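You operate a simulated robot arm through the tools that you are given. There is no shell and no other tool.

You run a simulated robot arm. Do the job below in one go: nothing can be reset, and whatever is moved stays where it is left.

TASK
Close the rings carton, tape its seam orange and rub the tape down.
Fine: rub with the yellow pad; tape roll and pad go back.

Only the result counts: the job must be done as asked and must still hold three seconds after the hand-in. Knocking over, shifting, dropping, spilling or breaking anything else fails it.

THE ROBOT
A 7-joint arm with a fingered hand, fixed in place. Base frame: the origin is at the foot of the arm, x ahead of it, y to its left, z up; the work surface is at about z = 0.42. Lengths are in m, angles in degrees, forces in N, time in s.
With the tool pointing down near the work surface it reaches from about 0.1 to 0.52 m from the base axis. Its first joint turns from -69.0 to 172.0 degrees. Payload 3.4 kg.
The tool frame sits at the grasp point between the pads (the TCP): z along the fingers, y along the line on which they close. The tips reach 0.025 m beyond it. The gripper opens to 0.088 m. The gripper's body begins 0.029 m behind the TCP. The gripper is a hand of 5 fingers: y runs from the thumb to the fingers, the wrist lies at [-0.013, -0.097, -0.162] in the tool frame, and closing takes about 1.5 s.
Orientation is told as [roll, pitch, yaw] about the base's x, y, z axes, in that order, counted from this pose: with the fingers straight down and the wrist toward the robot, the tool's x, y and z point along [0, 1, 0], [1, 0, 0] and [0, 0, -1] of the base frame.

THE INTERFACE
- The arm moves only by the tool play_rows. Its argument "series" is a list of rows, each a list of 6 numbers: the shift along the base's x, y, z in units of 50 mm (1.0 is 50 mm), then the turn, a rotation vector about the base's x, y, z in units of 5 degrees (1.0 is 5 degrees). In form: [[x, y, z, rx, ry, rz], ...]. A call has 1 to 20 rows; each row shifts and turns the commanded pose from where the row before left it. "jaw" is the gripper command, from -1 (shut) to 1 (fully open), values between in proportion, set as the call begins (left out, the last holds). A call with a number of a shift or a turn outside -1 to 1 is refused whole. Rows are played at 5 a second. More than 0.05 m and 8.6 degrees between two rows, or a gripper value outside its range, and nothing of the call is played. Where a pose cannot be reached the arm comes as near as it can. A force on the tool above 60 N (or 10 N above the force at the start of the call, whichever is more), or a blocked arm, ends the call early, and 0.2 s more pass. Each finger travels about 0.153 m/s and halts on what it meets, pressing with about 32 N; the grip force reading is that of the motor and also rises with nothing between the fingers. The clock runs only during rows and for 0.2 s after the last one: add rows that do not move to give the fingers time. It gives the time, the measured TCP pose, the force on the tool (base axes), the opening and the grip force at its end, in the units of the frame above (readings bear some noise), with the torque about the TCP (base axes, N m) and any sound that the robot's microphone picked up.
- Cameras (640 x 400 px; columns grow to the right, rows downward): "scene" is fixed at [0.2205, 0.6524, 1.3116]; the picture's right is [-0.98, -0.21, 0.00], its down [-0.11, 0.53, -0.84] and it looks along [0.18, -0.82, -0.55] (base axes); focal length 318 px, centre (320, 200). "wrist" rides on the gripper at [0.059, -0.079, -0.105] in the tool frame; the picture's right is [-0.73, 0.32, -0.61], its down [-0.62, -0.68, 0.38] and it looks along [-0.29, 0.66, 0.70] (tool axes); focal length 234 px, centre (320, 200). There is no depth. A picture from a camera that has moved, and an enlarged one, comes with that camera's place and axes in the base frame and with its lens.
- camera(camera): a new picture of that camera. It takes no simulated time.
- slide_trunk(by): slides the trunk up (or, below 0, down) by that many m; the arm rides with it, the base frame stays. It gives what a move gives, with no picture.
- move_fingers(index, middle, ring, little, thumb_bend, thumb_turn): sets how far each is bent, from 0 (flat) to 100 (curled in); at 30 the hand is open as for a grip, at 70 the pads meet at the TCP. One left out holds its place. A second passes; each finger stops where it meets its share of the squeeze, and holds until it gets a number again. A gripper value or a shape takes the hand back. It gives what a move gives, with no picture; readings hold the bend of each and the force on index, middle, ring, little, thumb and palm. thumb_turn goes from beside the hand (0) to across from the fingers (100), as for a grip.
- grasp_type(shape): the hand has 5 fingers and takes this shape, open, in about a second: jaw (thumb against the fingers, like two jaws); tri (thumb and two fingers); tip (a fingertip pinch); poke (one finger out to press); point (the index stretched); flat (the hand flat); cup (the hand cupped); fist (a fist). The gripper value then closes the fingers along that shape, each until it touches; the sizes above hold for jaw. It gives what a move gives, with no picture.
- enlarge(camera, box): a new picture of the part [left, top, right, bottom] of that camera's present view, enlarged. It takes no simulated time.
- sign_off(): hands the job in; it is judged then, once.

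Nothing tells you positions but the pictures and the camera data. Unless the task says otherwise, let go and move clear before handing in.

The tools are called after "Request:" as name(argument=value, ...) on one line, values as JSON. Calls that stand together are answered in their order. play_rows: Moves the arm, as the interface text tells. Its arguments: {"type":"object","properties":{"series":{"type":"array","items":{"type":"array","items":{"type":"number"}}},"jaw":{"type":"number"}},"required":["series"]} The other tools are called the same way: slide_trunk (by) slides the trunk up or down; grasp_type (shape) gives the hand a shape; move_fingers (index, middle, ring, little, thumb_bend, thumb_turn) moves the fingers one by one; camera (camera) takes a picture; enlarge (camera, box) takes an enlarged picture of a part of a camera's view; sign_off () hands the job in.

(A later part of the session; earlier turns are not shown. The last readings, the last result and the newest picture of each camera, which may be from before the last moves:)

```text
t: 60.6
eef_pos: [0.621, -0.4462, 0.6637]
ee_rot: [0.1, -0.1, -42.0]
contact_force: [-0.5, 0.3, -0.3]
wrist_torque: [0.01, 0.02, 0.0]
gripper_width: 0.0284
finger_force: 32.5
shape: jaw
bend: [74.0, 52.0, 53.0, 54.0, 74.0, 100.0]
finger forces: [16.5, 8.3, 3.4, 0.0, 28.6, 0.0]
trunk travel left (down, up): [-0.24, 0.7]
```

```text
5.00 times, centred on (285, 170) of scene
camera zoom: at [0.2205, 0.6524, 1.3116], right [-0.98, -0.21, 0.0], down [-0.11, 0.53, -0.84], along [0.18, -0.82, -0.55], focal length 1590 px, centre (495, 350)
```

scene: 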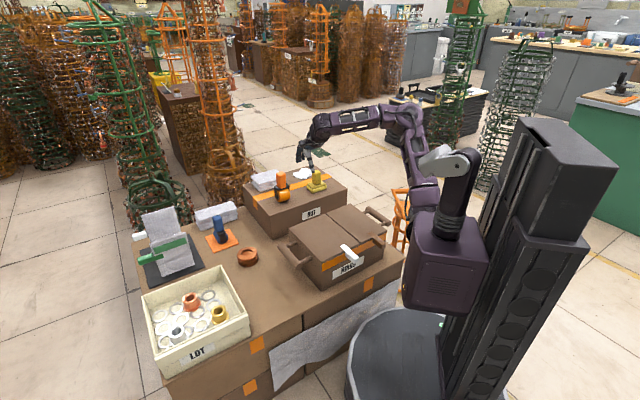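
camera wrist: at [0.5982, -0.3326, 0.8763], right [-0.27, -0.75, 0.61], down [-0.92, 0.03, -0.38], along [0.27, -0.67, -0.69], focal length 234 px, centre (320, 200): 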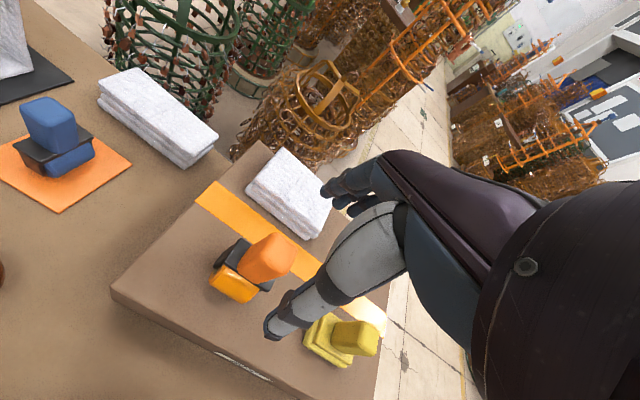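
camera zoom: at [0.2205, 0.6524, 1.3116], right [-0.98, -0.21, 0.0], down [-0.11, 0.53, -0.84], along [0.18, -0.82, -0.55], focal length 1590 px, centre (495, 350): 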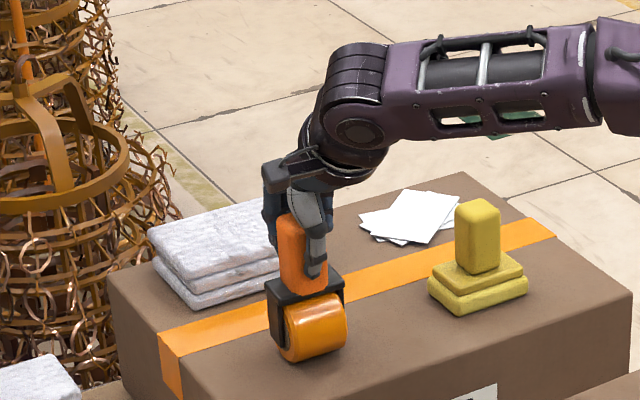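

Grasp holds (width 28 mm, thumb 28 N). The rest pose to return to is TCP (0.6205, -0.4467, 0.6637), yaw -42°. Lifting straight up.

Request:
play_rows(series=[[0, 0, 0.2, 0, 0, 0], [0, 0, 0.4, 0, 0, 0], [0, 0, 0.6, 0, 0, 0], [0, 0, 0.6, 0, 0, 0], [0, 0, 0, 0, 0, 0]])

Request:
enlarge(camera="wrist", box=[120, 150, 420, 380])

Request:
enlarge(camera="scene", box=[240, 120, 340, 220])

```text
t: 61.8
eef_pos: [0.6204, -0.4452, 0.7547]
ee_rot: [-0.1, -0.1, -42.0]
contact_force: [0.2, -0.3, -2.1]
wrist_torque: [0.0, -0.02, 0.0]
gripper_width: 0.0281
finger_force: 32.2
shape: jaw
bend: [74.0, 52.0, 53.0, 54.0, 74.0, 100.0]
finger forces: [16.7, 8.2, 3.3, 0.0, 28.6, 0.0]
trunk travel left (down, up): [-0.24, 0.7]
```

```text
1.74 times, centred on (270, 265) of wrist
camera zoom: at [0.601, -0.3488, 0.8588], right [-0.25, -0.75, 0.61], down [-0.92, -0.01, -0.38], along [0.29, -0.66, -0.69], focal length 407 px, centre (407, 87)
```

zoom: 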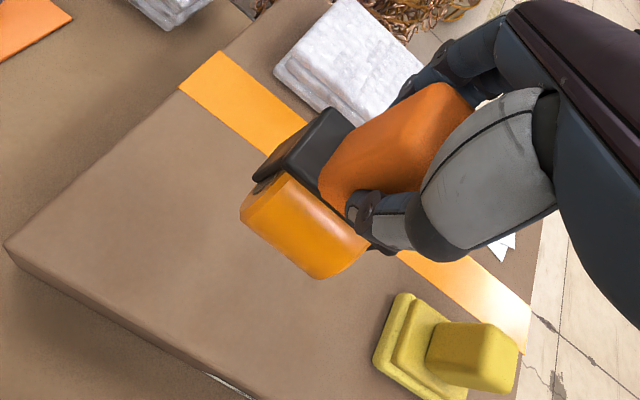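

```text
4.00 times, centred on (290, 170) of scene
camera zoom: at [0.2205, 0.6524, 1.3116], right [-0.98, -0.21, 0.0], down [-0.11, 0.53, -0.84], along [0.18, -0.82, -0.55], focal length 1272 px, centre (440, 320)
```

zoom: 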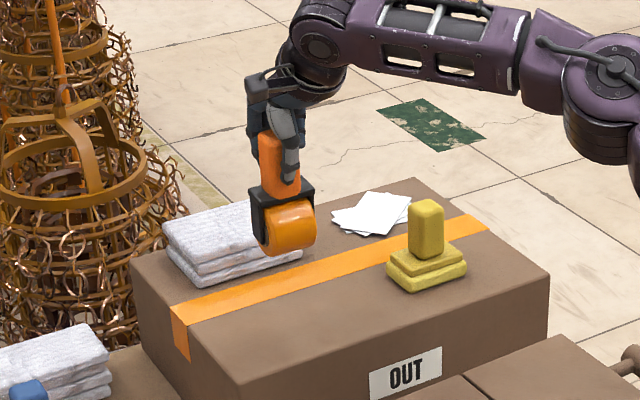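

The dispenser hangs upright in the grip. I'll raise the trunk for comfortable reach along the carton and hover above the back end of the seam, then test-hover along it.

Request:
slide_trunk(by=0.2)

Request:
play_rows(series=[[-0.668, 0.251, 0, 0, 0, -0.22], [-0.668, 0.251, 0, 0, 0, 0], [-0.668, 0.251, 0, 0, 0, 0], [-0.668, 0.251, 0, 0, 0, 0], [-0.668, 0.251, 0, 0, 0, 0], [-0.668, 0.251, 0, 0, 0, 0], [0, 0, -0.8, 0, 0, 0], [0, 0, -0.8, 0, 0, 0], [0, 0, -0.8, 0, 0, 0], [0, 0, -0.8, 0, 0, 0], [0, 0, -0.8, 0, 0, 0], [0, 0, 0, 0, 0, 0]])

Request:
camera(camera="wrist")

Request:
enlarge(camera="scene", box=[270, 120, 430, 270])

```text
t: 64.0
eef_pos: [0.6196, -0.4468, 0.9542]
ee_rot: [0.0, -0.1, -42.0]
contact_force: [0.5, -0.5, -2.3]
wrist_torque: [0.0, 0.0, -0.02]
gripper_width: 0.0283
finger_force: 31.9
shape: jaw
bend: [74.0, 52.0, 53.0, 54.0, 74.0, 100.0]
finger forces: [16.6, 8.2, 3.4, 0.1, 28.6, 0.0]
trunk travel left (down, up): [-0.44, 0.5]
```

```text
t: 66.6
eef_pos: [0.4183, -0.3719, 0.7555]
ee_rot: [0.0, -0.1, -43.1]
contact_force: [0.4, 0.7, -2.1]
wrist_torque: [0.01, -0.01, 0.01]
gripper_width: 0.0282
finger_force: 31.6
shape: jaw
bend: [74.0, 52.0, 59.0, 54.0, 75.0, 100.0]
finger forces: [17.4, 9.5, 2.4, 0.1, 28.3, 0.0]
trunk travel left (down, up): [-0.44, 0.5]
```

```text
taken
camera wrist: at [0.4017, -0.2739, 0.8597], right [-0.26, -0.75, 0.61], down [-0.92, 0.01, -0.38], along [0.28, -0.66, -0.69], focal length 234 px, centre (320, 200)
```

wrist: 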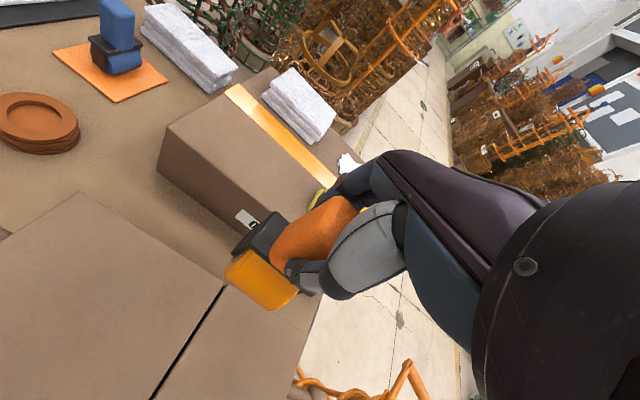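

```text
2.67 times, centred on (350, 195) of scene
camera zoom: at [0.2205, 0.6524, 1.3116], right [-0.98, -0.21, 0.0], down [-0.11, 0.53, -0.84], along [0.18, -0.82, -0.55], focal length 848 px, centre (240, 213)
```

zoom: 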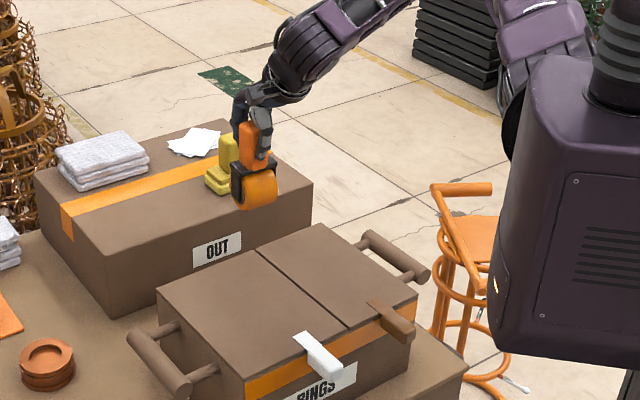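

Now a test hover along the seam to the front end at the same height.

Request:
play_rows(series=[[-0.622, 0.5964, 0, 0, 0, 0], [-0.622, 0.5964, 0, 0, 0, 0], [-0.622, 0.5964, 0, 0, 0, 0], [-0.622, 0.5964, 0, 0, 0, 0], [-0.622, 0.5964, 0, 0, 0, 0], [0, 0, 0, 0, 0, 0]])

Request:
camera(camera="wrist")

Request:
enlarge(camera="scene", box=[270, 120, 430, 270])

```text
t: 68.0
eef_pos: [0.3752, -0.2507, 0.7313]
ee_rot: [-0.1, 0.0, -43.0]
contact_force: [0.7, 0.0, -1.8]
wrist_torque: [0.01, -0.01, 0.01]
gripper_width: 0.028
finger_force: 31.9
shape: jaw
bend: [74.0, 52.0, 59.0, 54.0, 75.0, 100.0]
finger forces: [17.4, 9.4, 2.4, 0.0, 28.2, 0.0]
out of reach, approached as far as the arm can: row 2, 3, 4, 5
trunk travel left (down, up): [-0.44, 0.5]
```

```text
taken
camera wrist: at [0.3575, -0.1528, 0.8353], right [-0.26, -0.75, 0.61], down [-0.92, 0.01, -0.38], along [0.28, -0.66, -0.7], focal length 234 px, centre (320, 200)
```

wrist: 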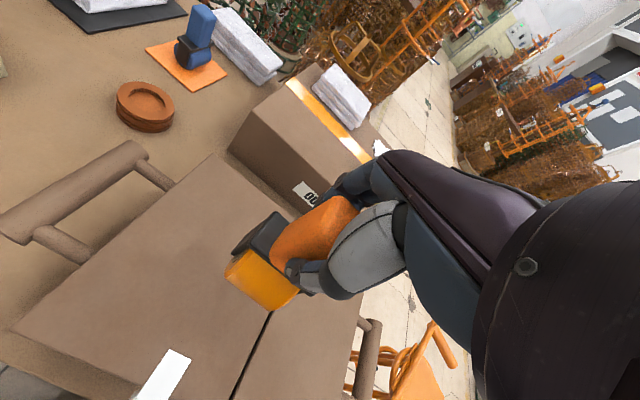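

```text
2.67 times, centred on (350, 195) of scene
camera zoom: at [0.2205, 0.6524, 1.3116], right [-0.98, -0.21, 0.0], down [-0.11, 0.53, -0.84], along [0.18, -0.82, -0.55], focal length 848 px, centre (240, 213)
```

zoom: 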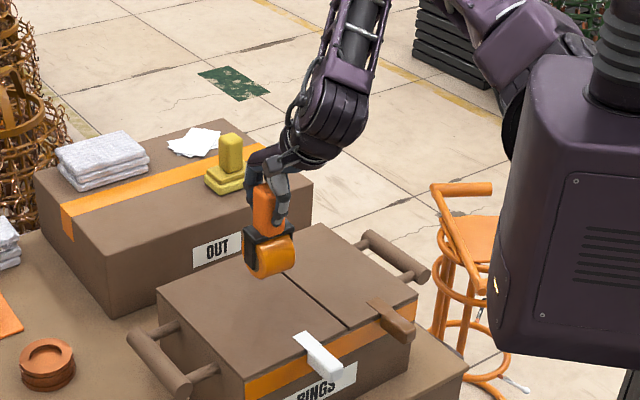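

The arm cannot fold that close at this trunk height. I'll raise the trunk another 0.2 m so the arm hangs from above, then retry.

Request:
slide_trunk(by=0.2)

Request:
play_rows(series=[[-0.2, -0.35, -0.6, 0, 0, 0], [-0.2, -0.35, -0.6, 0, 0, 0], [0, 0, -0.8, 0, 0, 0], [0, 0, -0.8, 0, 0, 0], [0, 0, -0.8, 0, 0, 0], [0, 0, 0, 0, 0, 0]])

Request:
enlarge(camera="scene", box=[270, 100, 430, 270])

```text
t: 70.1
eef_pos: [0.3748, -0.2508, 0.9309]
ee_rot: [-0.1, 0.0, -43.1]
contact_force: [0.1, 0.4, -1.5]
wrist_torque: [0.02, 0.03, -0.02]
gripper_width: 0.0279
finger_force: 31.7
shape: jaw
bend: [74.0, 52.0, 59.0, 54.0, 75.0, 100.0]
finger forces: [17.4, 9.4, 2.4, 0.0, 28.2, 0.0]
trunk travel left (down, up): [-0.64, 0.3]
```

```text
t: 71.5
eef_pos: [0.3629, -0.3088, 0.8189]
ee_rot: [-0.1, 0.0, -43.2]
contact_force: [-0.6, 0.0, -1.5]
wrist_torque: [0.02, 0.01, 0.01]
gripper_width: 0.0281
finger_force: 31.6
shape: jaw
bend: [74.0, 52.0, 59.0, 54.0, 75.0, 100.0]
finger forces: [17.7, 9.7, 2.0, 0.2, 28.2, 0.0]
out of reach, approached as far as the arm can: row 4, 5
trunk travel left (down, up): [-0.64, 0.3]
```

```text
2.35 times, centred on (350, 185) of scene
camera zoom: at [0.2205, 0.6524, 1.3116], right [-0.98, -0.21, 0.0], down [-0.11, 0.53, -0.84], along [0.18, -0.82, -0.55], focal length 748 px, centre (249, 235)
```

zoom: 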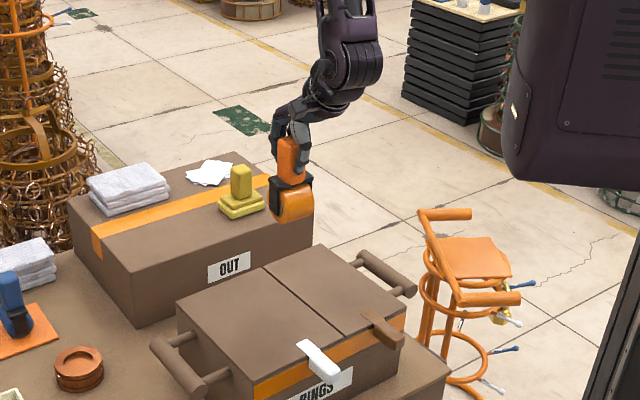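

Request:
camera(camera="scene")

```text
taken
```

scene: 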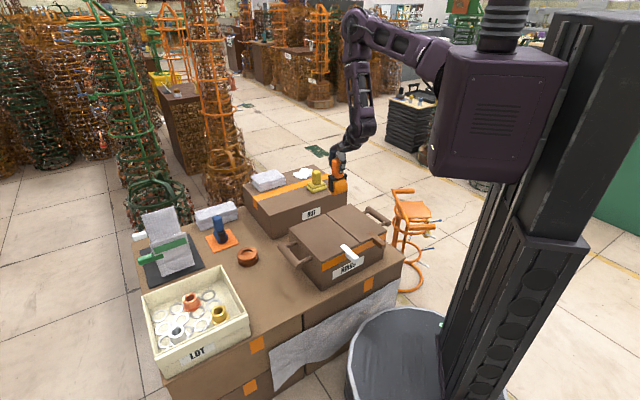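

With this arm posture (elbow high) the hand can't come down near the front. I'll try re-posturing: rise, turn the hand to about +20° yaw, lower the trunk again and look at where the elbow goes.

Request:
play_rows(series=[[-0.1, -0.1, 0.8, 0, 0, 1], [-0.1, -0.1, 0.8, 0, 0, 1], [-0.1, -0.1, 0.8, 0, 0, 1], [-0.1, -0.1, 0.8, 0, 0, 1], [-0.1, -0.1, 0.8, 0, 0, 1], [-0.1, -0.1, 0, 0, 0, 1], [-0.1, 0, 0, 0, 0, 1], [-0.1, 0, 0, 0, 0, 1], [-0.1, 0, 0, 0, 0, 1], [-0.1, 0, 0, 0, 0, 1], [-0.1, 0, 0, 0, 0, 1], [-0.1, 0, 0, 0, 0, 1], [0, 0, 0, 0, 0, 1], [0, 0, 0, 0, 0, 0]])

Request:
slide_trunk(by=-0.2)

Request:
camera(camera="scene")

```text
t: 74.5
eef_pos: [0.3091, -0.3447, 1.0187]
ee_rot: [-0.1, -0.1, 22.0]
contact_force: [-0.3, -0.4, -1.5]
wrist_torque: [-0.01, -0.04, 0.04]
gripper_width: 0.0279
finger_force: 31.7
shape: jaw
bend: [74.0, 52.0, 59.0, 54.0, 75.0, 100.0]
finger forces: [17.6, 9.8, 1.8, 0.0, 28.1, 0.1]
out of reach, approached as far as the arm can: row 3, 4
trunk travel left (down, up): [-0.64, 0.3]
```

```text
t: 76.7
eef_pos: [0.3099, -0.3433, 0.8177]
ee_rot: [-0.1, 0.0, 21.9]
contact_force: [0.1, 1.2, -1.6]
wrist_torque: [-0.02, 0.0, -0.03]
gripper_width: 0.0283
finger_force: 31.3
shape: jaw
bend: [74.0, 52.0, 59.0, 54.0, 75.0, 100.0]
finger forces: [17.5, 9.9, 1.9, 0.1, 28.1, 0.1]
trunk travel left (down, up): [-0.44, 0.5]
```

```text
taken
```

scene: 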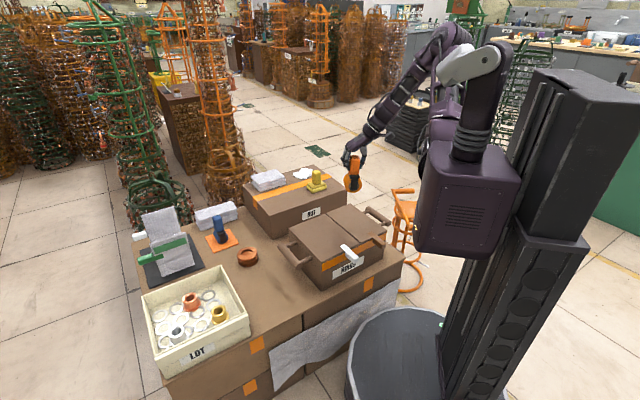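

The upper arm stays raised, and the limit looks like wrist extension. Tilting the hand back about 20° around the roll's own axis should solve the near-end reach while the roll still contacts the seam squarely. I'll raise the trunk to its start height, turn back to -43°, go above the seam's back end and tilt.

Request:
slide_trunk(by=0.1)

Request:
play_rows(series=[[0.197, -0.068, 0, 0, 0, -1], [0.197, -0.068, 0, 0, 0, -1], [0.197, -0.068, 0, 0, 0, -1], [0.197, -0.068, 0, 0, 0, -1], [0.197, -0.068, 0, 0, 0, -1], [0.197, -0.068, 0, 0, 0, -1], [0.197, -0.068, 0, 0, 0, -1], [0.197, -0.068, 0, 0, 0, -1], [0.197, -0.068, 0, 0, 0, -1], [0.197, -0.068, 0, 0, 0, -1], [0.197, -0.068, 0, 0, 0, -1], [0.197, -0.068, 0, 0, 0, -1], [0.197, -0.068, 0, 0, 0, -1], [0, 0, 0, 0, 0, 0]])

Request:
play_rows(series=[[0, 0, -0.6, 0.684, 0.73, 0], [0, 0, -0.6, 0.684, 0.73, 0], [0, 0, -0.6, 0.684, 0.73, 0], [0, 0, -0.6, 0.684, 0.73, 0], [0, 0, -0.6, 0, 0, 0], [0, 0, -0.5, 0, 0, 0], [0, 0, 0, 0, 0, 0]])

Request:
camera(camera="scene")

Request:
camera(camera="wrist")

```text
t: 78.0
eef_pos: [0.309, -0.3441, 0.9185]
ee_rot: [-0.1, -0.1, 21.8]
contact_force: [0.2, -0.6, -1.6]
wrist_torque: [-0.01, 0.01, -0.02]
gripper_width: 0.0279
finger_force: 31.9
shape: jaw
bend: [74.0, 52.0, 59.0, 54.0, 75.0, 100.0]
finger forces: [17.6, 9.9, 1.8, 0.1, 28.1, 0.0]
trunk travel left (down, up): [-0.54, 0.4]
```

```text
t: 81.0
eef_pos: [0.4367, -0.3878, 0.9188]
ee_rot: [-0.1, 0.0, -43.2]
contact_force: [-0.7, 0.4, -1.8]
wrist_torque: [0.05, 0.0, 0.03]
gripper_width: 0.0278
finger_force: 32.2
shape: jaw
bend: [74.0, 52.0, 59.0, 54.0, 75.0, 100.0]
finger forces: [17.6, 9.9, 1.8, 0.0, 28.0, 0.1]
trunk travel left (down, up): [-0.54, 0.4]
```

```text
t: 82.6
eef_pos: [0.436, -0.3875, 0.7425]
ee_rot: [-0.1, 20.1, -43.1]
contact_force: [0.2, -1.0, -1.2]
wrist_torque: [-0.04, -0.05, 0.02]
gripper_width: 0.028
finger_force: 31.8
shape: jaw
bend: [74.0, 52.0, 59.0, 54.0, 75.0, 100.0]
finger forces: [18.0, 10.0, 1.8, 0.0, 27.8, 0.0]
trunk travel left (down, up): [-0.54, 0.4]
```

```text
taken
```

scene: 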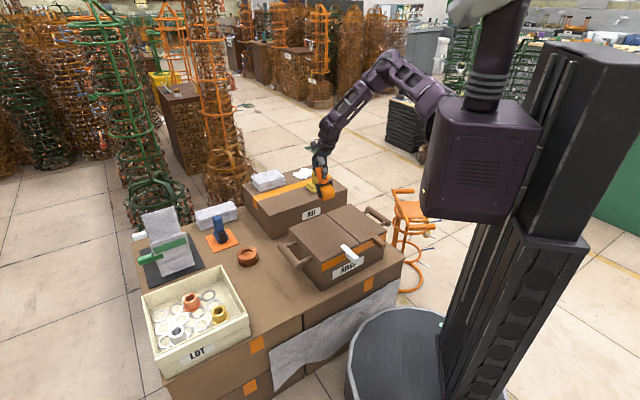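

```text
taken
camera wrist: at [0.4488, -0.3179, 0.8682], right [-0.12, -0.88, 0.46], down [-0.99, 0.07, -0.13], along [0.08, -0.47, -0.88], focal length 234 px, centre (320, 200)
```

wrist: 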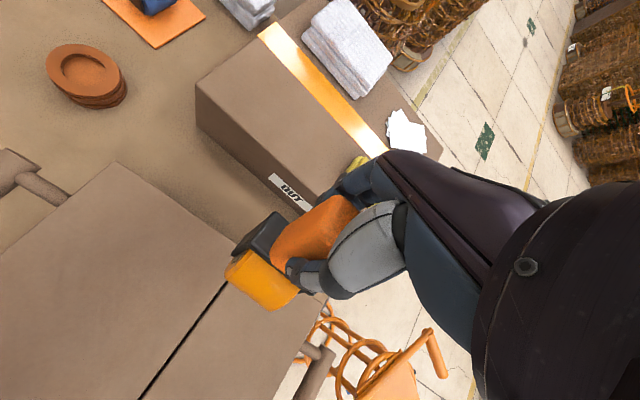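

Tilt 20° with no trouble. Test hover to the front end.

Request:
play_rows(series=[[-0.6284, 0.5888, 0, 0, 0, 0], [-0.6284, 0.5888, 0, 0, 0, 0], [-0.6284, 0.5888, 0, 0, 0, 0], [-0.6284, 0.5888, 0, 0, 0, 0], [-0.6284, 0.5888, 0, 0, 0, 0], [0, 0, 0, 0, 0, 0]])

Request:
camera(camera="scene")

Request:
camera(camera="wrist")

```text
t: 84.0
eef_pos: [0.2874, -0.2457, 0.7376]
ee_rot: [-0.1, 20.0, -43.1]
contact_force: [-0.1, -1.2, -2.2]
wrist_torque: [-0.01, -0.02, 0.01]
gripper_width: 0.0277
finger_force: 32.1
shape: jaw
bend: [74.0, 52.0, 59.0, 54.0, 75.0, 100.0]
finger forces: [18.1, 10.0, 1.6, 0.0, 28.0, 0.1]
out of reach, approached as far as the arm can: row 5
trunk travel left (down, up): [-0.54, 0.4]
```

```text
taken
```

scene: 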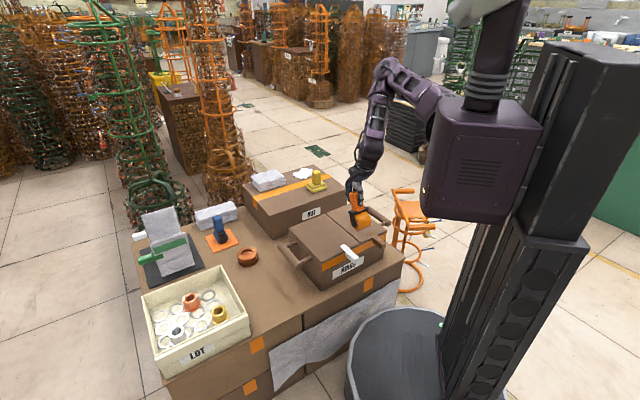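

```text
taken
camera wrist: at [0.3005, -0.1747, 0.8622], right [-0.12, -0.88, 0.46], down [-0.99, 0.07, -0.13], along [0.08, -0.47, -0.88], focal length 234 px, centre (320, 200)
```

wrist: 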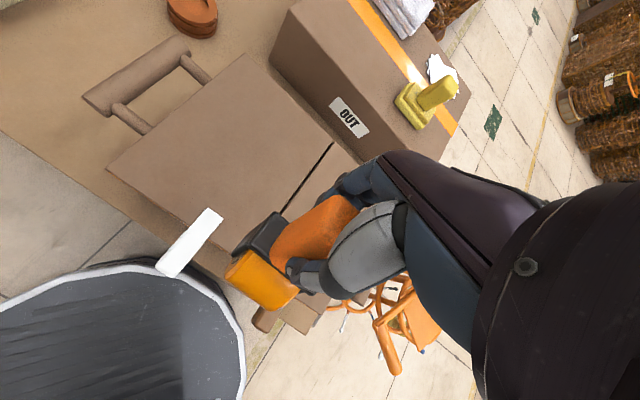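

Nearly the entire seam is reachable; a bit more tilt gives margin at the front. Let me check the lateral alignment of the roll over the seam.

Request:
enlarge(camera="scene", box=[310, 180, 400, 270])

Request:
enlarge(camera="wrist", box=[200, 120, 380, 360])

```text
4.44 times, centred on (355, 225) of scene
camera zoom: at [0.2205, 0.6524, 1.3116], right [-0.98, -0.21, 0.0], down [-0.11, 0.53, -0.84], along [0.18, -0.82, -0.55], focal length 1414 px, centre (164, 89)
```

zoom: 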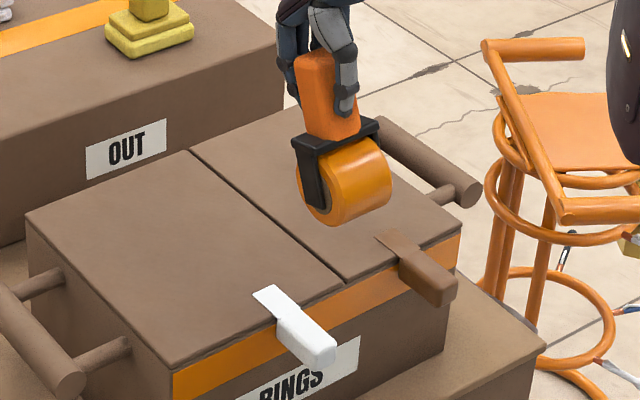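

```text
1.67 times, centred on (290, 240) of wrist
camera zoom: at [0.3005, -0.1747, 0.8622], right [-0.12, -0.88, 0.46], down [-0.99, 0.07, -0.13], along [0.08, -0.47, -0.88], focal length 390 px, centre (370, 133)
```

zoom: 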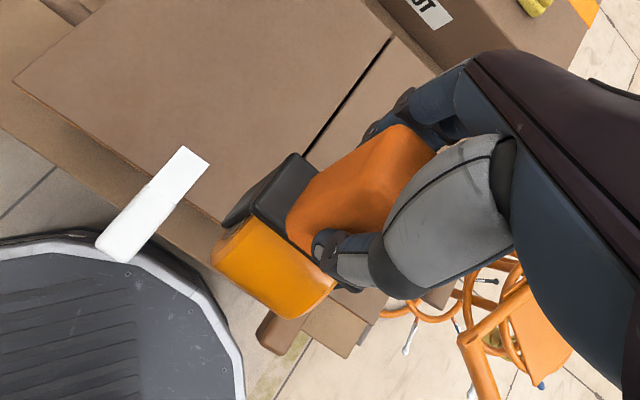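

Alignment is within 2–3 mm: seam line refined to (0.260, -0.223) → (0.416, -0.372), azimuth -43.7°, top z ≈ 0.564. I'll add 6° tilt, trim the yaw and lateral offset, and test the front-most pose a little lower (roll still ~3–4 cm clear).

Request:
play_rows(series=[[0, 0, 0, 0.41, 0.43, -0.06], [0, 0, 0, 0.41, 0.43, -0.06], [-0.16, 0.08, -0.3, 0, 0, 0], [0, 0, -0.45, 0, 0, 0], [0, 0, 0, 0, 0, 0]])

Request:
enlarge(camera="scene", box=[310, 180, 400, 270])

```text
t: 85.2
eef_pos: [0.2816, -0.2418, 0.7054]
ee_rot: [0.3, 25.8, -43.6]
contact_force: [0.0, 1.0, -1.9]
wrist_torque: [-0.04, -0.01, -0.02]
gripper_width: 0.0281
finger_force: 31.9
shape: jaw
bend: [74.0, 52.0, 59.0, 54.0, 75.0, 100.0]
finger forces: [18.2, 10.1, 1.6, 0.1, 27.9, 0.1]
out of reach, approached as far as the arm can: row 4
trunk travel left (down, up): [-0.54, 0.4]
```

```text
4.44 times, centred on (355, 225) of scene
camera zoom: at [0.2205, 0.6524, 1.3116], right [-0.98, -0.21, 0.0], down [-0.11, 0.53, -0.84], along [0.18, -0.82, -0.55], focal length 1414 px, centre (164, 89)
```

zoom: 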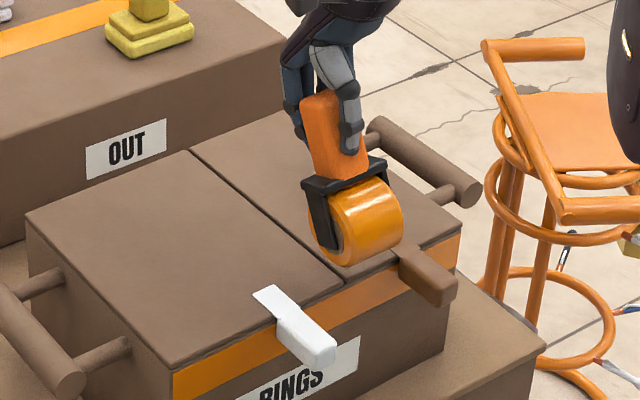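

The limit depends on the wrist position relative to the shoulder; a slightly lower trunk (about -0.08) should cover the entire seam. I'll go up and to the back end, then lower the trunk.

Request:
play_rows(series=[[0.2, -0.2, 0.6, 0, 0, 0], [0.6, -0.58, 0.4, 0, 0, 0], [0.6, -0.58, 0.2, 0, 0, 0], [0.6, -0.58, 0, 0, 0, 0], [0.6, -0.58, 0, 0, 0, 0], [0.594, -0.568, 0, 0, 0, 0], [0, 0, 0, 0, 0, 0]])

Request:
slide_trunk(by=-0.08)

Request:
enlarge(camera="scene", box=[290, 150, 390, 250])

Request:
enlarge(camera="wrist", box=[120, 150, 380, 380])

```text
t: 86.8
eef_pos: [0.4415, -0.3956, 0.7639]
ee_rot: [0.0, 25.9, -43.8]
contact_force: [-0.2, 0.3, -2.1]
wrist_torque: [-0.06, -0.06, 0.0]
gripper_width: 0.0281
finger_force: 32.4
shape: jaw
bend: [74.0, 52.0, 60.0, 54.0, 75.0, 100.0]
finger forces: [18.2, 10.0, 1.4, 0.0, 27.8, 0.0]
trunk travel left (down, up): [-0.54, 0.4]
```

```text
t: 88.0
eef_pos: [0.4412, -0.3954, 0.6846]
ee_rot: [-0.1, 25.9, -43.6]
contact_force: [-0.7, -0.1, -2.1]
wrist_torque: [-0.01, -0.02, 0.0]
gripper_width: 0.028
finger_force: 32.1
shape: jaw
bend: [74.0, 52.0, 60.0, 54.0, 75.0, 100.0]
finger forces: [18.3, 9.9, 1.4, 0.0, 27.8, 0.1]
trunk travel left (down, up): [-0.46, 0.48]
```

```text
4.00 times, centred on (340, 200) of scene
camera zoom: at [0.2205, 0.6524, 1.3116], right [-0.98, -0.21, 0.0], down [-0.11, 0.53, -0.84], along [0.18, -0.82, -0.55], focal length 1272 px, centre (240, 200)
```

zoom: 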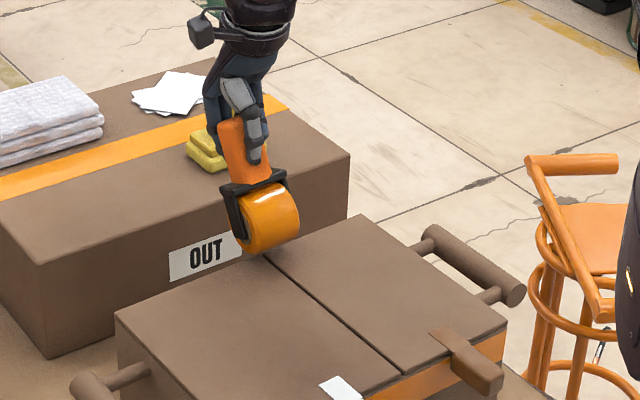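

```text
1.74 times, centred on (250, 265) of wrist
camera zoom: at [0.4645, -0.3339, 0.8121], right [-0.1, -0.91, 0.41], down [-0.99, 0.09, -0.05], along [0.01, -0.41, -0.91], focal length 407 px, centre (442, 87)
```

zoom: 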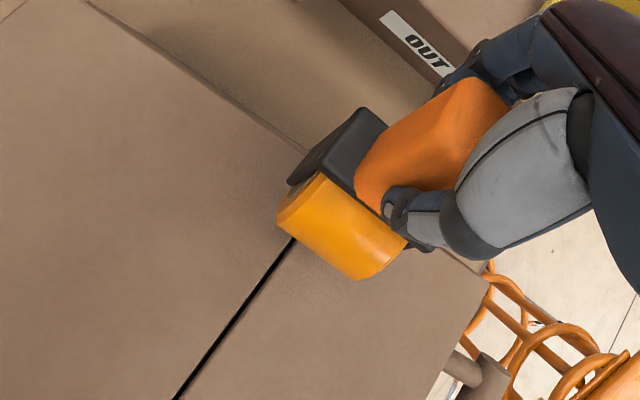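

The seam passes exactly where the roll's contact line should be. Now I descend gently to contact at the back end.

Request:
play_rows(series=[[0, 0, -0.12, 0, 0, 0], [0, 0, -0.1, 0, 0, 0], [0, 0, -0.08, 0, 0, 0], [0, 0, 0, 0, 0, 0]])

Request:
enlarge(camera="scene", box=[290, 150, 390, 250])

```text
t: 89.0
eef_pos: [0.4416, -0.3944, 0.6731]
ee_rot: [0.2, 25.5, -43.6]
contact_force: [3.3, -10.2, 31.0]
wrist_torque: [-0.08, 0.05, 0.03]
gripper_width: 0.03
finger_force: 31.9
shape: jaw
bend: [74.0, 52.0, 60.0, 54.0, 75.0, 100.0]
finger forces: [18.5, 11.0, 3.2, 0.1, 34.9, 0.1]
trunk travel left (down, up): [-0.46, 0.48]
```

```text
4.00 times, centred on (340, 200) of scene
camera zoom: at [0.2205, 0.6524, 1.3116], right [-0.98, -0.21, 0.0], down [-0.11, 0.53, -0.84], along [0.18, -0.82, -0.55], focal length 1272 px, centre (240, 200)
```

zoom: 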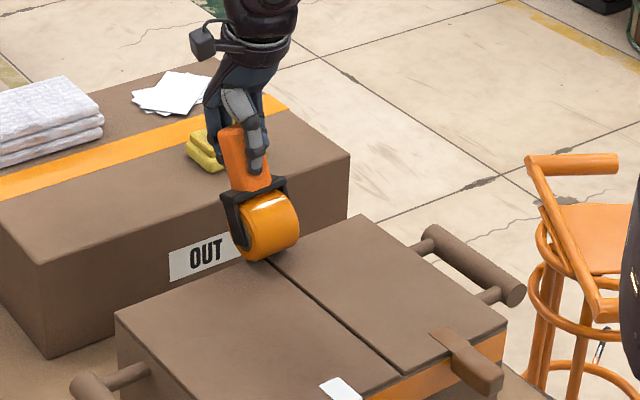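

Contact made, 31 N — more than needed. I'll ease off to roughly 8 N and start rolling toward the front a few centimetres, watching force and carton.

Request:
play_rows(series=[[0, 0, 0.05, 0, 0, 0], [-0.1617, 0.1539, 0, 0, 0, 0], [-0.1617, 0.1539, 0, 0, 0, 0], [-0.1617, 0.1539, 0, 0, 0, 0]])

Request:
enlarge(camera="scene", box=[290, 150, 390, 250])

Request:
enlarge(camera="wrist", box=[120, 150, 380, 380])

```text
t: 90.0
eef_pos: [0.4158, -0.3687, 0.6724]
ee_rot: [-0.1, 25.8, -43.8]
contact_force: [2.9, -4.4, 28.7]
wrist_torque: [-0.31, -0.32, -0.05]
gripper_width: 0.0329
finger_force: 31.2
shape: jaw
bend: [75.0, 50.0, 61.0, 54.0, 76.0, 99.0]
finger forces: [23.2, 11.5, 2.6, 0.0, 34.3, 0.0]
trunk travel left (down, up): [-0.46, 0.48]
```

```text
4.00 times, centred on (340, 200) of scene
camera zoom: at [0.2205, 0.6524, 1.3116], right [-0.98, -0.21, 0.0], down [-0.11, 0.53, -0.84], along [0.18, -0.82, -0.55], focal length 1272 px, centre (240, 200)
```

zoom: 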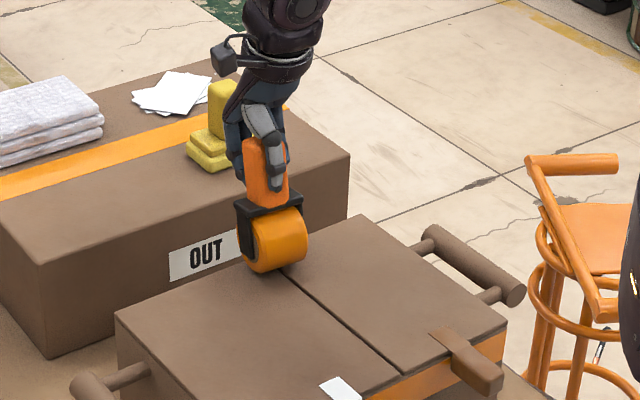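

```text
1.74 times, centred on (250, 265) of wrist
camera zoom: at [0.4382, -0.3081, 0.8009], right [-0.1, -0.91, 0.41], down [-0.99, 0.09, -0.05], along [0.01, -0.41, -0.91], focal length 407 px, centre (442, 87)
```

zoom: 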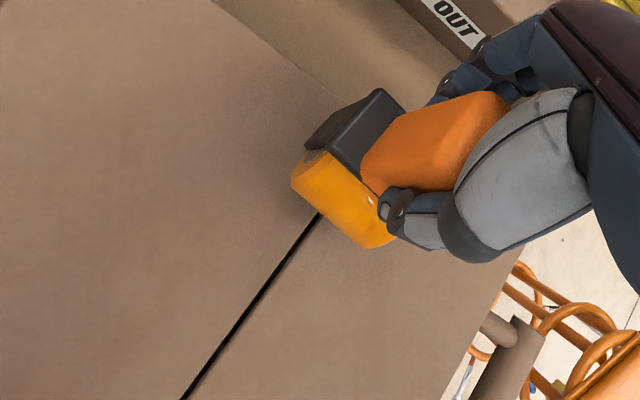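

The roll is dragging rather than rolling and the dispenser pivoted a little in the grip, so the force is too high. I'll ease up a few millimetres and check before continuing.

Request:
play_rows(series=[[0, 0, 0.06, 0, 0, 0], [0, 0, 0, 0, 0, 0]])

Request:
enlarge(camera="scene", box=[305, 160, 365, 230])

```text
t: 90.6
eef_pos: [0.4165, -0.3696, 0.6744]
ee_rot: [-0.1, 25.9, -43.6]
contact_force: [2.5, -1.4, 10.6]
wrist_torque: [-0.16, -0.29, -0.02]
gripper_width: 0.0322
finger_force: 32.1
shape: jaw
bend: [75.0, 50.0, 60.0, 54.0, 76.0, 99.0]
finger forces: [21.2, 10.1, 2.1, 0.0, 29.4, 0.0]
trunk travel left (down, up): [-0.46, 0.48]
```

```text
5.71 times, centred on (335, 195) of scene
camera zoom: at [0.2205, 0.6524, 1.3116], right [-0.98, -0.21, 0.0], down [-0.11, 0.53, -0.84], along [0.18, -0.82, -0.55], focal length 1817 px, centre (234, 229)
```

zoom: 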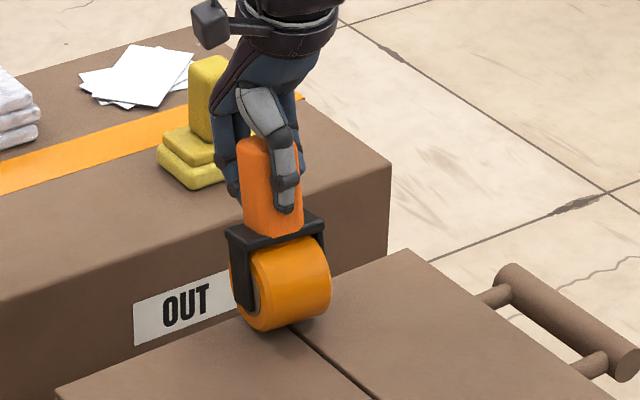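

Now about 10 N, and the dispenser stands nearly upright in the grip. I'll continue a few rows and look for the tape.

Request:
play_rows(series=[[-0.1617, 0.1539, 0.01, 0, 0, 0], [-0.1617, 0.1539, 0.01, 0, 0, 0], [-0.1617, 0.1539, 0, 0, 0, 0], [-0.1617, 0.1539, 0, 0, 0, 0]])

Request:
enlarge(camera="scene", box=[305, 160, 365, 230])

Request:
enlarge(camera="wrist", box=[120, 150, 380, 380])

```text
t: 91.6
eef_pos: [0.3842, -0.3408, 0.6749]
ee_rot: [-0.1, 25.9, -43.7]
contact_force: [1.1, -1.4, 3.8]
wrist_torque: [-0.05, -0.18, -0.01]
gripper_width: 0.0312
finger_force: 32.3
shape: jaw
bend: [75.0, 50.0, 60.0, 54.0, 76.0, 100.0]
finger forces: [19.7, 9.8, 2.1, 0.1, 28.1, 0.0]
trunk travel left (down, up): [-0.46, 0.48]
```

```text
5.71 times, centred on (335, 195) of scene
camera zoom: at [0.2205, 0.6524, 1.3116], right [-0.98, -0.21, 0.0], down [-0.11, 0.53, -0.84], along [0.18, -0.82, -0.55], focal length 1817 px, centre (234, 229)
```

zoom: 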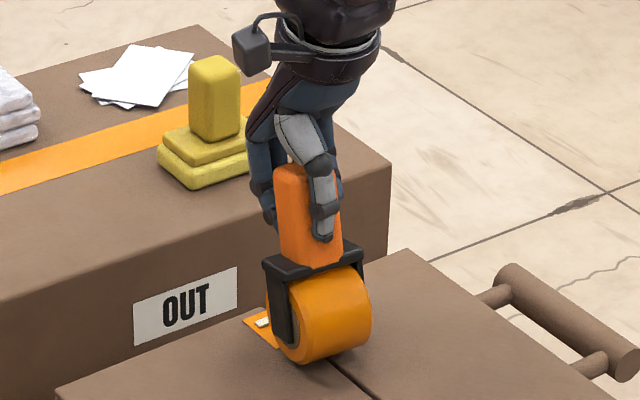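

```text
1.74 times, centred on (250, 265) of wrist
camera zoom: at [0.4076, -0.2795, 0.8036], right [-0.1, -0.91, 0.41], down [-0.99, 0.09, -0.05], along [0.01, -0.41, -0.91], focal length 407 px, centre (442, 87)
```

zoom: 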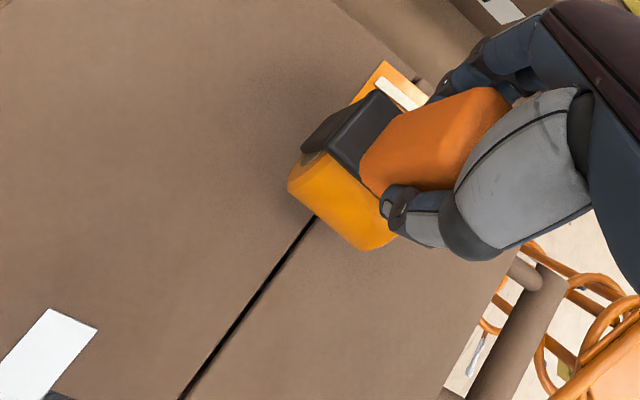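

Tape is coming off behind the roll, with only about 4 N. Continuing along the seam.

Request:
play_rows(series=[[-0.1617, 0.1539, -0.005, 0, 0, 0], [-0.1617, 0.1539, 0, 0, 0, 0], [-0.1617, 0.1539, 0, 0, 0, 0], [-0.1617, 0.1539, 0, 0, 0, 0], [-0.1617, 0.1539, 0, 0, 0, 0]])

Request:
enlarge(camera="scene", box=[300, 170, 380, 250])

Request:
enlarge(camera="wrist", box=[120, 150, 380, 380])

```text
t: 92.8
eef_pos: [0.3438, -0.3023, 0.6751]
ee_rot: [-0.1, 25.9, -43.7]
contact_force: [0.9, -1.8, 2.7]
wrist_torque: [-0.05, -0.14, 0.0]
gripper_width: 0.0313
finger_force: 31.7
shape: jaw
bend: [74.0, 50.0, 60.0, 54.0, 76.0, 100.0]
finger forces: [19.2, 9.9, 1.9, 0.0, 28.1, 0.1]
trunk travel left (down, up): [-0.46, 0.48]
```

```text
5.00 times, centred on (340, 210) of scene
camera zoom: at [0.2205, 0.6524, 1.3116], right [-0.98, -0.21, 0.0], down [-0.11, 0.53, -0.84], along [0.18, -0.82, -0.55], focal length 1590 px, centre (220, 150)
```

zoom: 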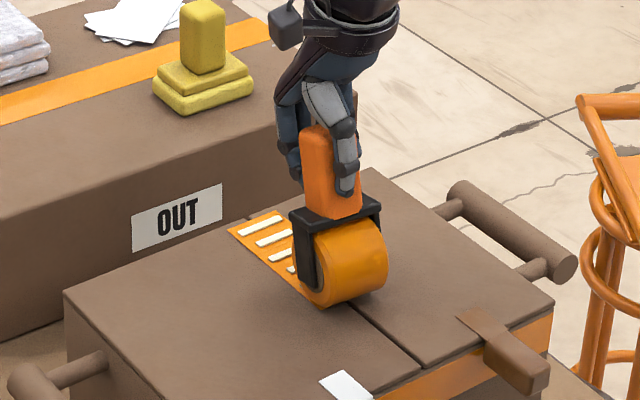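

```text
1.74 times, centred on (250, 265) of wrist
camera zoom: at [0.3668, -0.2416, 0.8037], right [-0.1, -0.91, 0.41], down [-0.99, 0.09, -0.05], along [0.01, -0.41, -0.91], focal length 407 px, centre (442, 87)
```

zoom: 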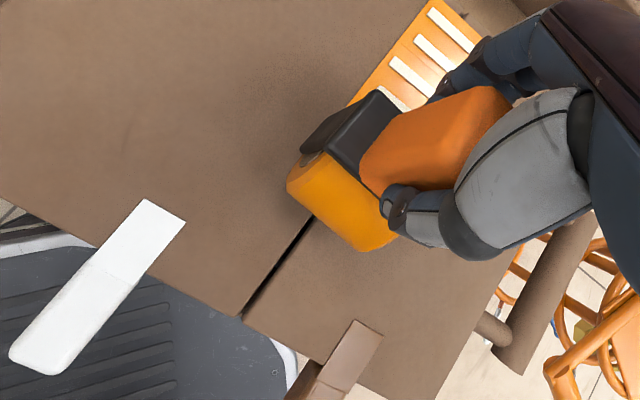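

The tape is going down centred on the seam. Continuing toward the front.

Request:
play_rows(series=[[-0.1617, 0.1539, -0.005, 0, 0, 0], [-0.1617, 0.1539, 0, 0, 0, 0], [-0.1617, 0.1539, 0, 0, 0, 0], [-0.1617, 0.1539, 0, 0, 0, 0], [-0.1617, 0.1539, 0, 0, 0, 0], [-0.1617, 0.1539, 0, 0, 0, 0]])

Request:
enlarge(camera="scene", box=[310, 180, 390, 260])

Request:
enlarge(camera="wrist", box=[120, 150, 380, 380])

```text
t: 94.2
eef_pos: [0.2959, -0.2554, 0.6745]
ee_rot: [-0.1, 25.9, -43.8]
contact_force: [2.1, -1.5, 4.3]
wrist_torque: [-0.17, -0.2, 0.0]
gripper_width: 0.0312
finger_force: 31.9
shape: jaw
bend: [74.0, 50.0, 60.0, 54.0, 76.0, 100.0]
finger forces: [19.7, 10.3, 1.8, 0.0, 28.8, 0.0]
trunk travel left (down, up): [-0.46, 0.48]
```

```text
5.00 times, centred on (350, 220) of scene
camera zoom: at [0.2205, 0.6524, 1.3116], right [-0.98, -0.21, 0.0], down [-0.11, 0.53, -0.84], along [0.18, -0.82, -0.55], focal length 1590 px, centre (170, 100)
```

zoom: 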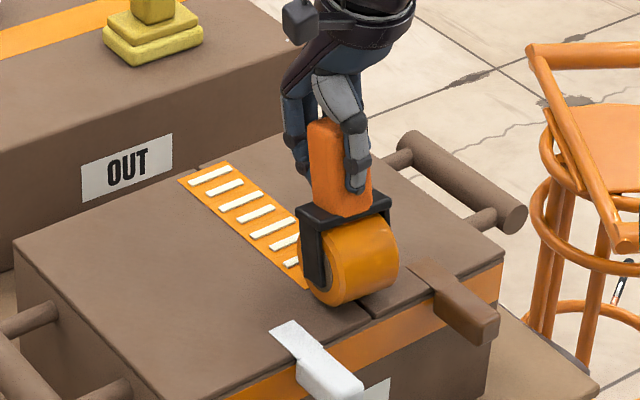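

```text
1.74 times, centred on (250, 265) of wrist
camera zoom: at [0.3182, -0.1951, 0.8034], right [-0.1, -0.91, 0.41], down [-0.99, 0.09, -0.05], along [0.01, -0.41, -0.91], focal length 407 px, centre (442, 87)
```

zoom: 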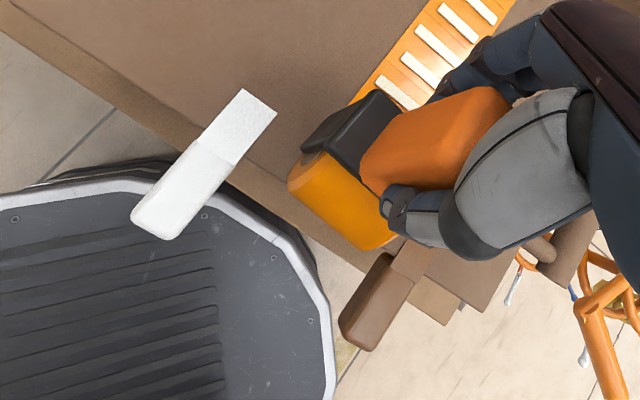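

Nearly at the front edge: about 2–3 cm to go. Finishing the run just past the front edge.

Request:
play_rows(series=[[-0.1617, 0.1539, 0, 0, 0, 0], [-0.1617, 0.1539, 0, 0, 0, 0], [0, 0, 0, 0, 0, 0]])

Request:
enlarge(camera="scene", box=[310, 180, 390, 260])

Request:
enlarge(camera="wrist", box=[120, 150, 380, 380])

```text
t: 95.0
eef_pos: [0.2834, -0.2411, 0.6752]
ee_rot: [0.0, 25.8, -43.8]
contact_force: [3.2, -4.5, 16.1]
wrist_torque: [-0.39, -0.38, -0.05]
gripper_width: 0.0314
finger_force: 31.4
shape: jaw
bend: [74.0, 50.0, 60.0, 54.0, 76.0, 100.0]
finger forces: [21.6, 12.2, 2.4, 0.1, 31.5, 0.1]
out of reach, approached as far as the arm can: row 2
trunk travel left (down, up): [-0.46, 0.48]
```

```text
5.00 times, centred on (350, 220) of scene
camera zoom: at [0.2205, 0.6524, 1.3116], right [-0.98, -0.21, 0.0], down [-0.11, 0.53, -0.84], along [0.18, -0.82, -0.55], focal length 1590 px, centre (170, 100)
```

zoom: 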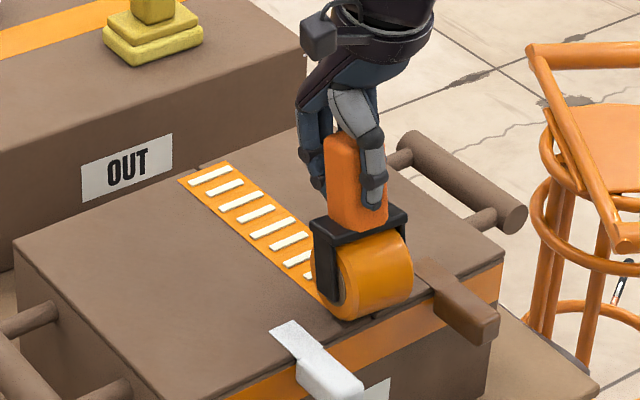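

```text
1.74 times, centred on (250, 265) of wrist
camera zoom: at [0.3053, -0.1806, 0.8027], right [-0.1, -0.91, 0.41], down [-0.99, 0.09, -0.05], along [0.01, -0.41, -0.91], focal length 407 px, centre (442, 87)
```

zoom: 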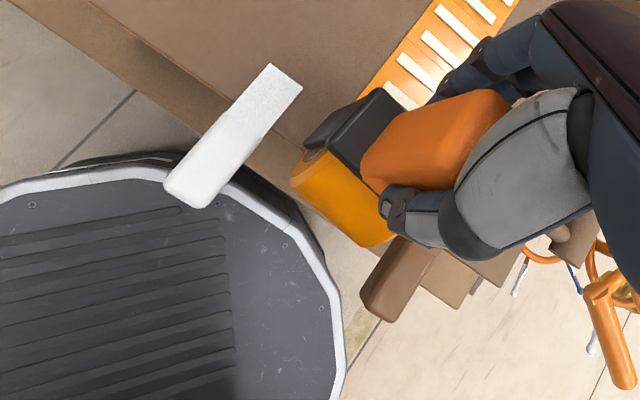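

The roll is within about a centimetre of the front edge and the arm is at its reach limit there. Tilting the hand a few degrees more about the roll axis will carry the roll to the edge.

Request:
play_rows(series=[[0, 0, 0.02, 0.41, 0.43, 0], [0, 0, 0, 0.41, 0.43, 0], [0, 0, 0, 0, 0, 0]])

Request:
enlarge(camera="scene", box=[310, 180, 390, 260])

```text
t: 95.8
eef_pos: [0.2827, -0.242, 0.6746]
ee_rot: [0.0, 31.9, -43.9]
contact_force: [-0.4, 0.5, -2.0]
wrist_torque: [0.02, -0.03, 0.01]
gripper_width: 0.0308
finger_force: 32.4
shape: jaw
bend: [74.0, 50.0, 59.0, 54.0, 76.0, 100.0]
finger forces: [18.0, 9.8, 1.5, 0.0, 27.6, 0.1]
trunk travel left (down, up): [-0.46, 0.48]
```

```text
5.00 times, centred on (350, 220) of scene
camera zoom: at [0.2205, 0.6524, 1.3116], right [-0.98, -0.21, 0.0], down [-0.11, 0.53, -0.84], along [0.18, -0.82, -0.55], focal length 1590 px, centre (170, 100)
```

zoom: 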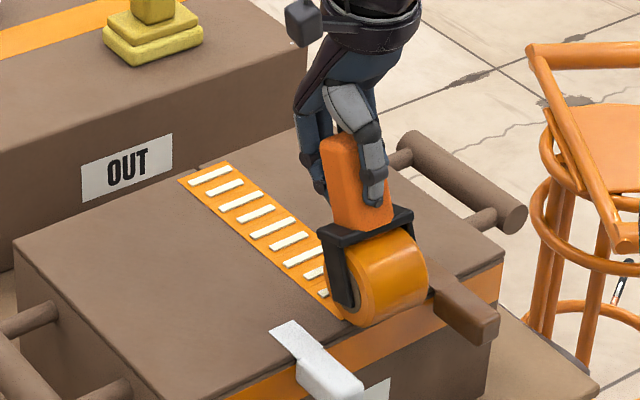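

It lifted off slightly during the tilt. I'll touch down again here at the front edge gently, then lift and inspect.

Request:
play_rows(series=[[0, 0, -0.05, 0, 0, 0], [0, 0, -0.04, 0, 0, 0], [0, 0, 0, 0, 0, 0]])

Request:
enlarge(camera="scene", box=[310, 180, 390, 260])

```text
t: 96.6
eef_pos: [0.2818, -0.242, 0.6718]
ee_rot: [0.1, 31.7, -43.6]
contact_force: [0.8, -8.1, 25.0]
wrist_torque: [0.0, 0.12, -0.02]
gripper_width: 0.0305
finger_force: 31.8
shape: jaw
bend: [74.0, 51.0, 60.0, 54.0, 76.0, 100.0]
finger forces: [18.4, 9.8, 3.8, 0.1, 33.1, 0.1]
trunk travel left (down, up): [-0.46, 0.48]
```

```text
5.00 times, centred on (350, 220) of scene
camera zoom: at [0.2205, 0.6524, 1.3116], right [-0.98, -0.21, 0.0], down [-0.11, 0.53, -0.84], along [0.18, -0.82, -0.55], focal length 1590 px, centre (170, 100)
```

zoom: 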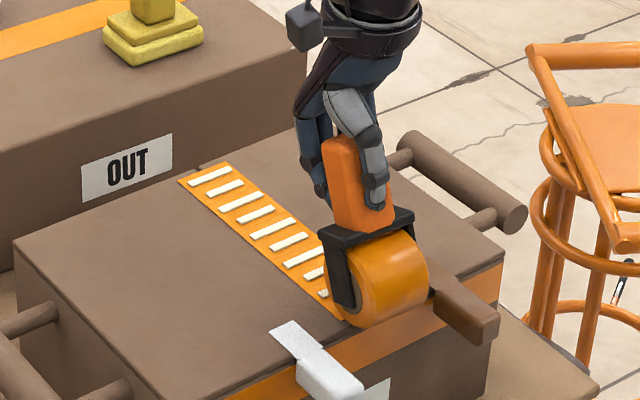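

Contact confirmed at the front edge. Lifting off and inspecting the tape.

Request:
play_rows(series=[[0, 0, 0.1, 0, 0, 0], [0, 0, 0.5, 0, 0, 0], [0.1, -0.1, 0.7, 0, 0, 0], [0.3, -0.3, 0.7, 0, 0, 0], [0.5, -0.5, 0.4, 0, 0, 0], [0.5, -0.5, 0.2, 0, 0, 0], [0.5, -0.5, 0, 0, 0, 0], [0, 0, 0, 0, 0, 0]])

Request:
enlarge(camera="scene", box=[310, 180, 390, 260])

Request:
camera(camera="wrist")

```text
t: 98.4
eef_pos: [0.3776, -0.3371, 0.8004]
ee_rot: [0.0, 31.9, -43.7]
contact_force: [0.3, -0.4, -1.6]
wrist_torque: [-0.07, -0.04, 0.0]
gripper_width: 0.0298
finger_force: 31.5
shape: jaw
bend: [74.0, 51.0, 59.0, 54.0, 76.0, 100.0]
finger forces: [18.0, 10.5, 1.5, 0.1, 28.3, 0.0]
trunk travel left (down, up): [-0.46, 0.48]
```

```text
5.00 times, centred on (350, 220) of scene
camera zoom: at [0.2205, 0.6524, 1.3116], right [-0.98, -0.21, 0.0], down [-0.11, 0.53, -0.84], along [0.18, -0.82, -0.55], focal length 1590 px, centre (170, 100)
```

zoom: 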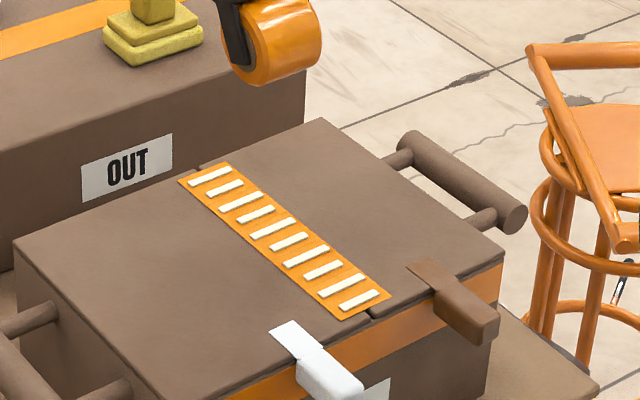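

```text
taken
camera wrist: at [0.41, -0.2856, 0.93], right [-0.07, -0.94, 0.35], down [-1.0, 0.09, 0.03], along [-0.06, -0.34, -0.94], focal length 234 px, centre (320, 200)
```

wrist: 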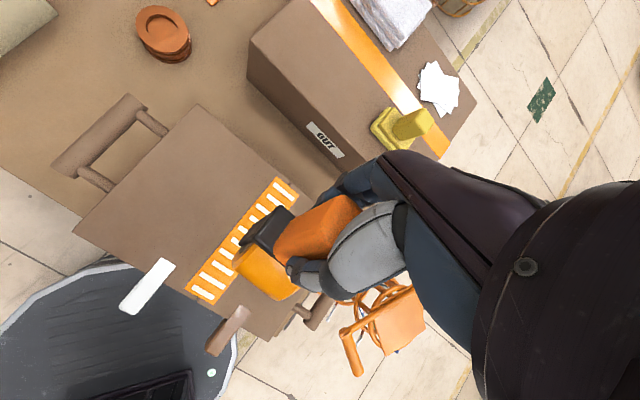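

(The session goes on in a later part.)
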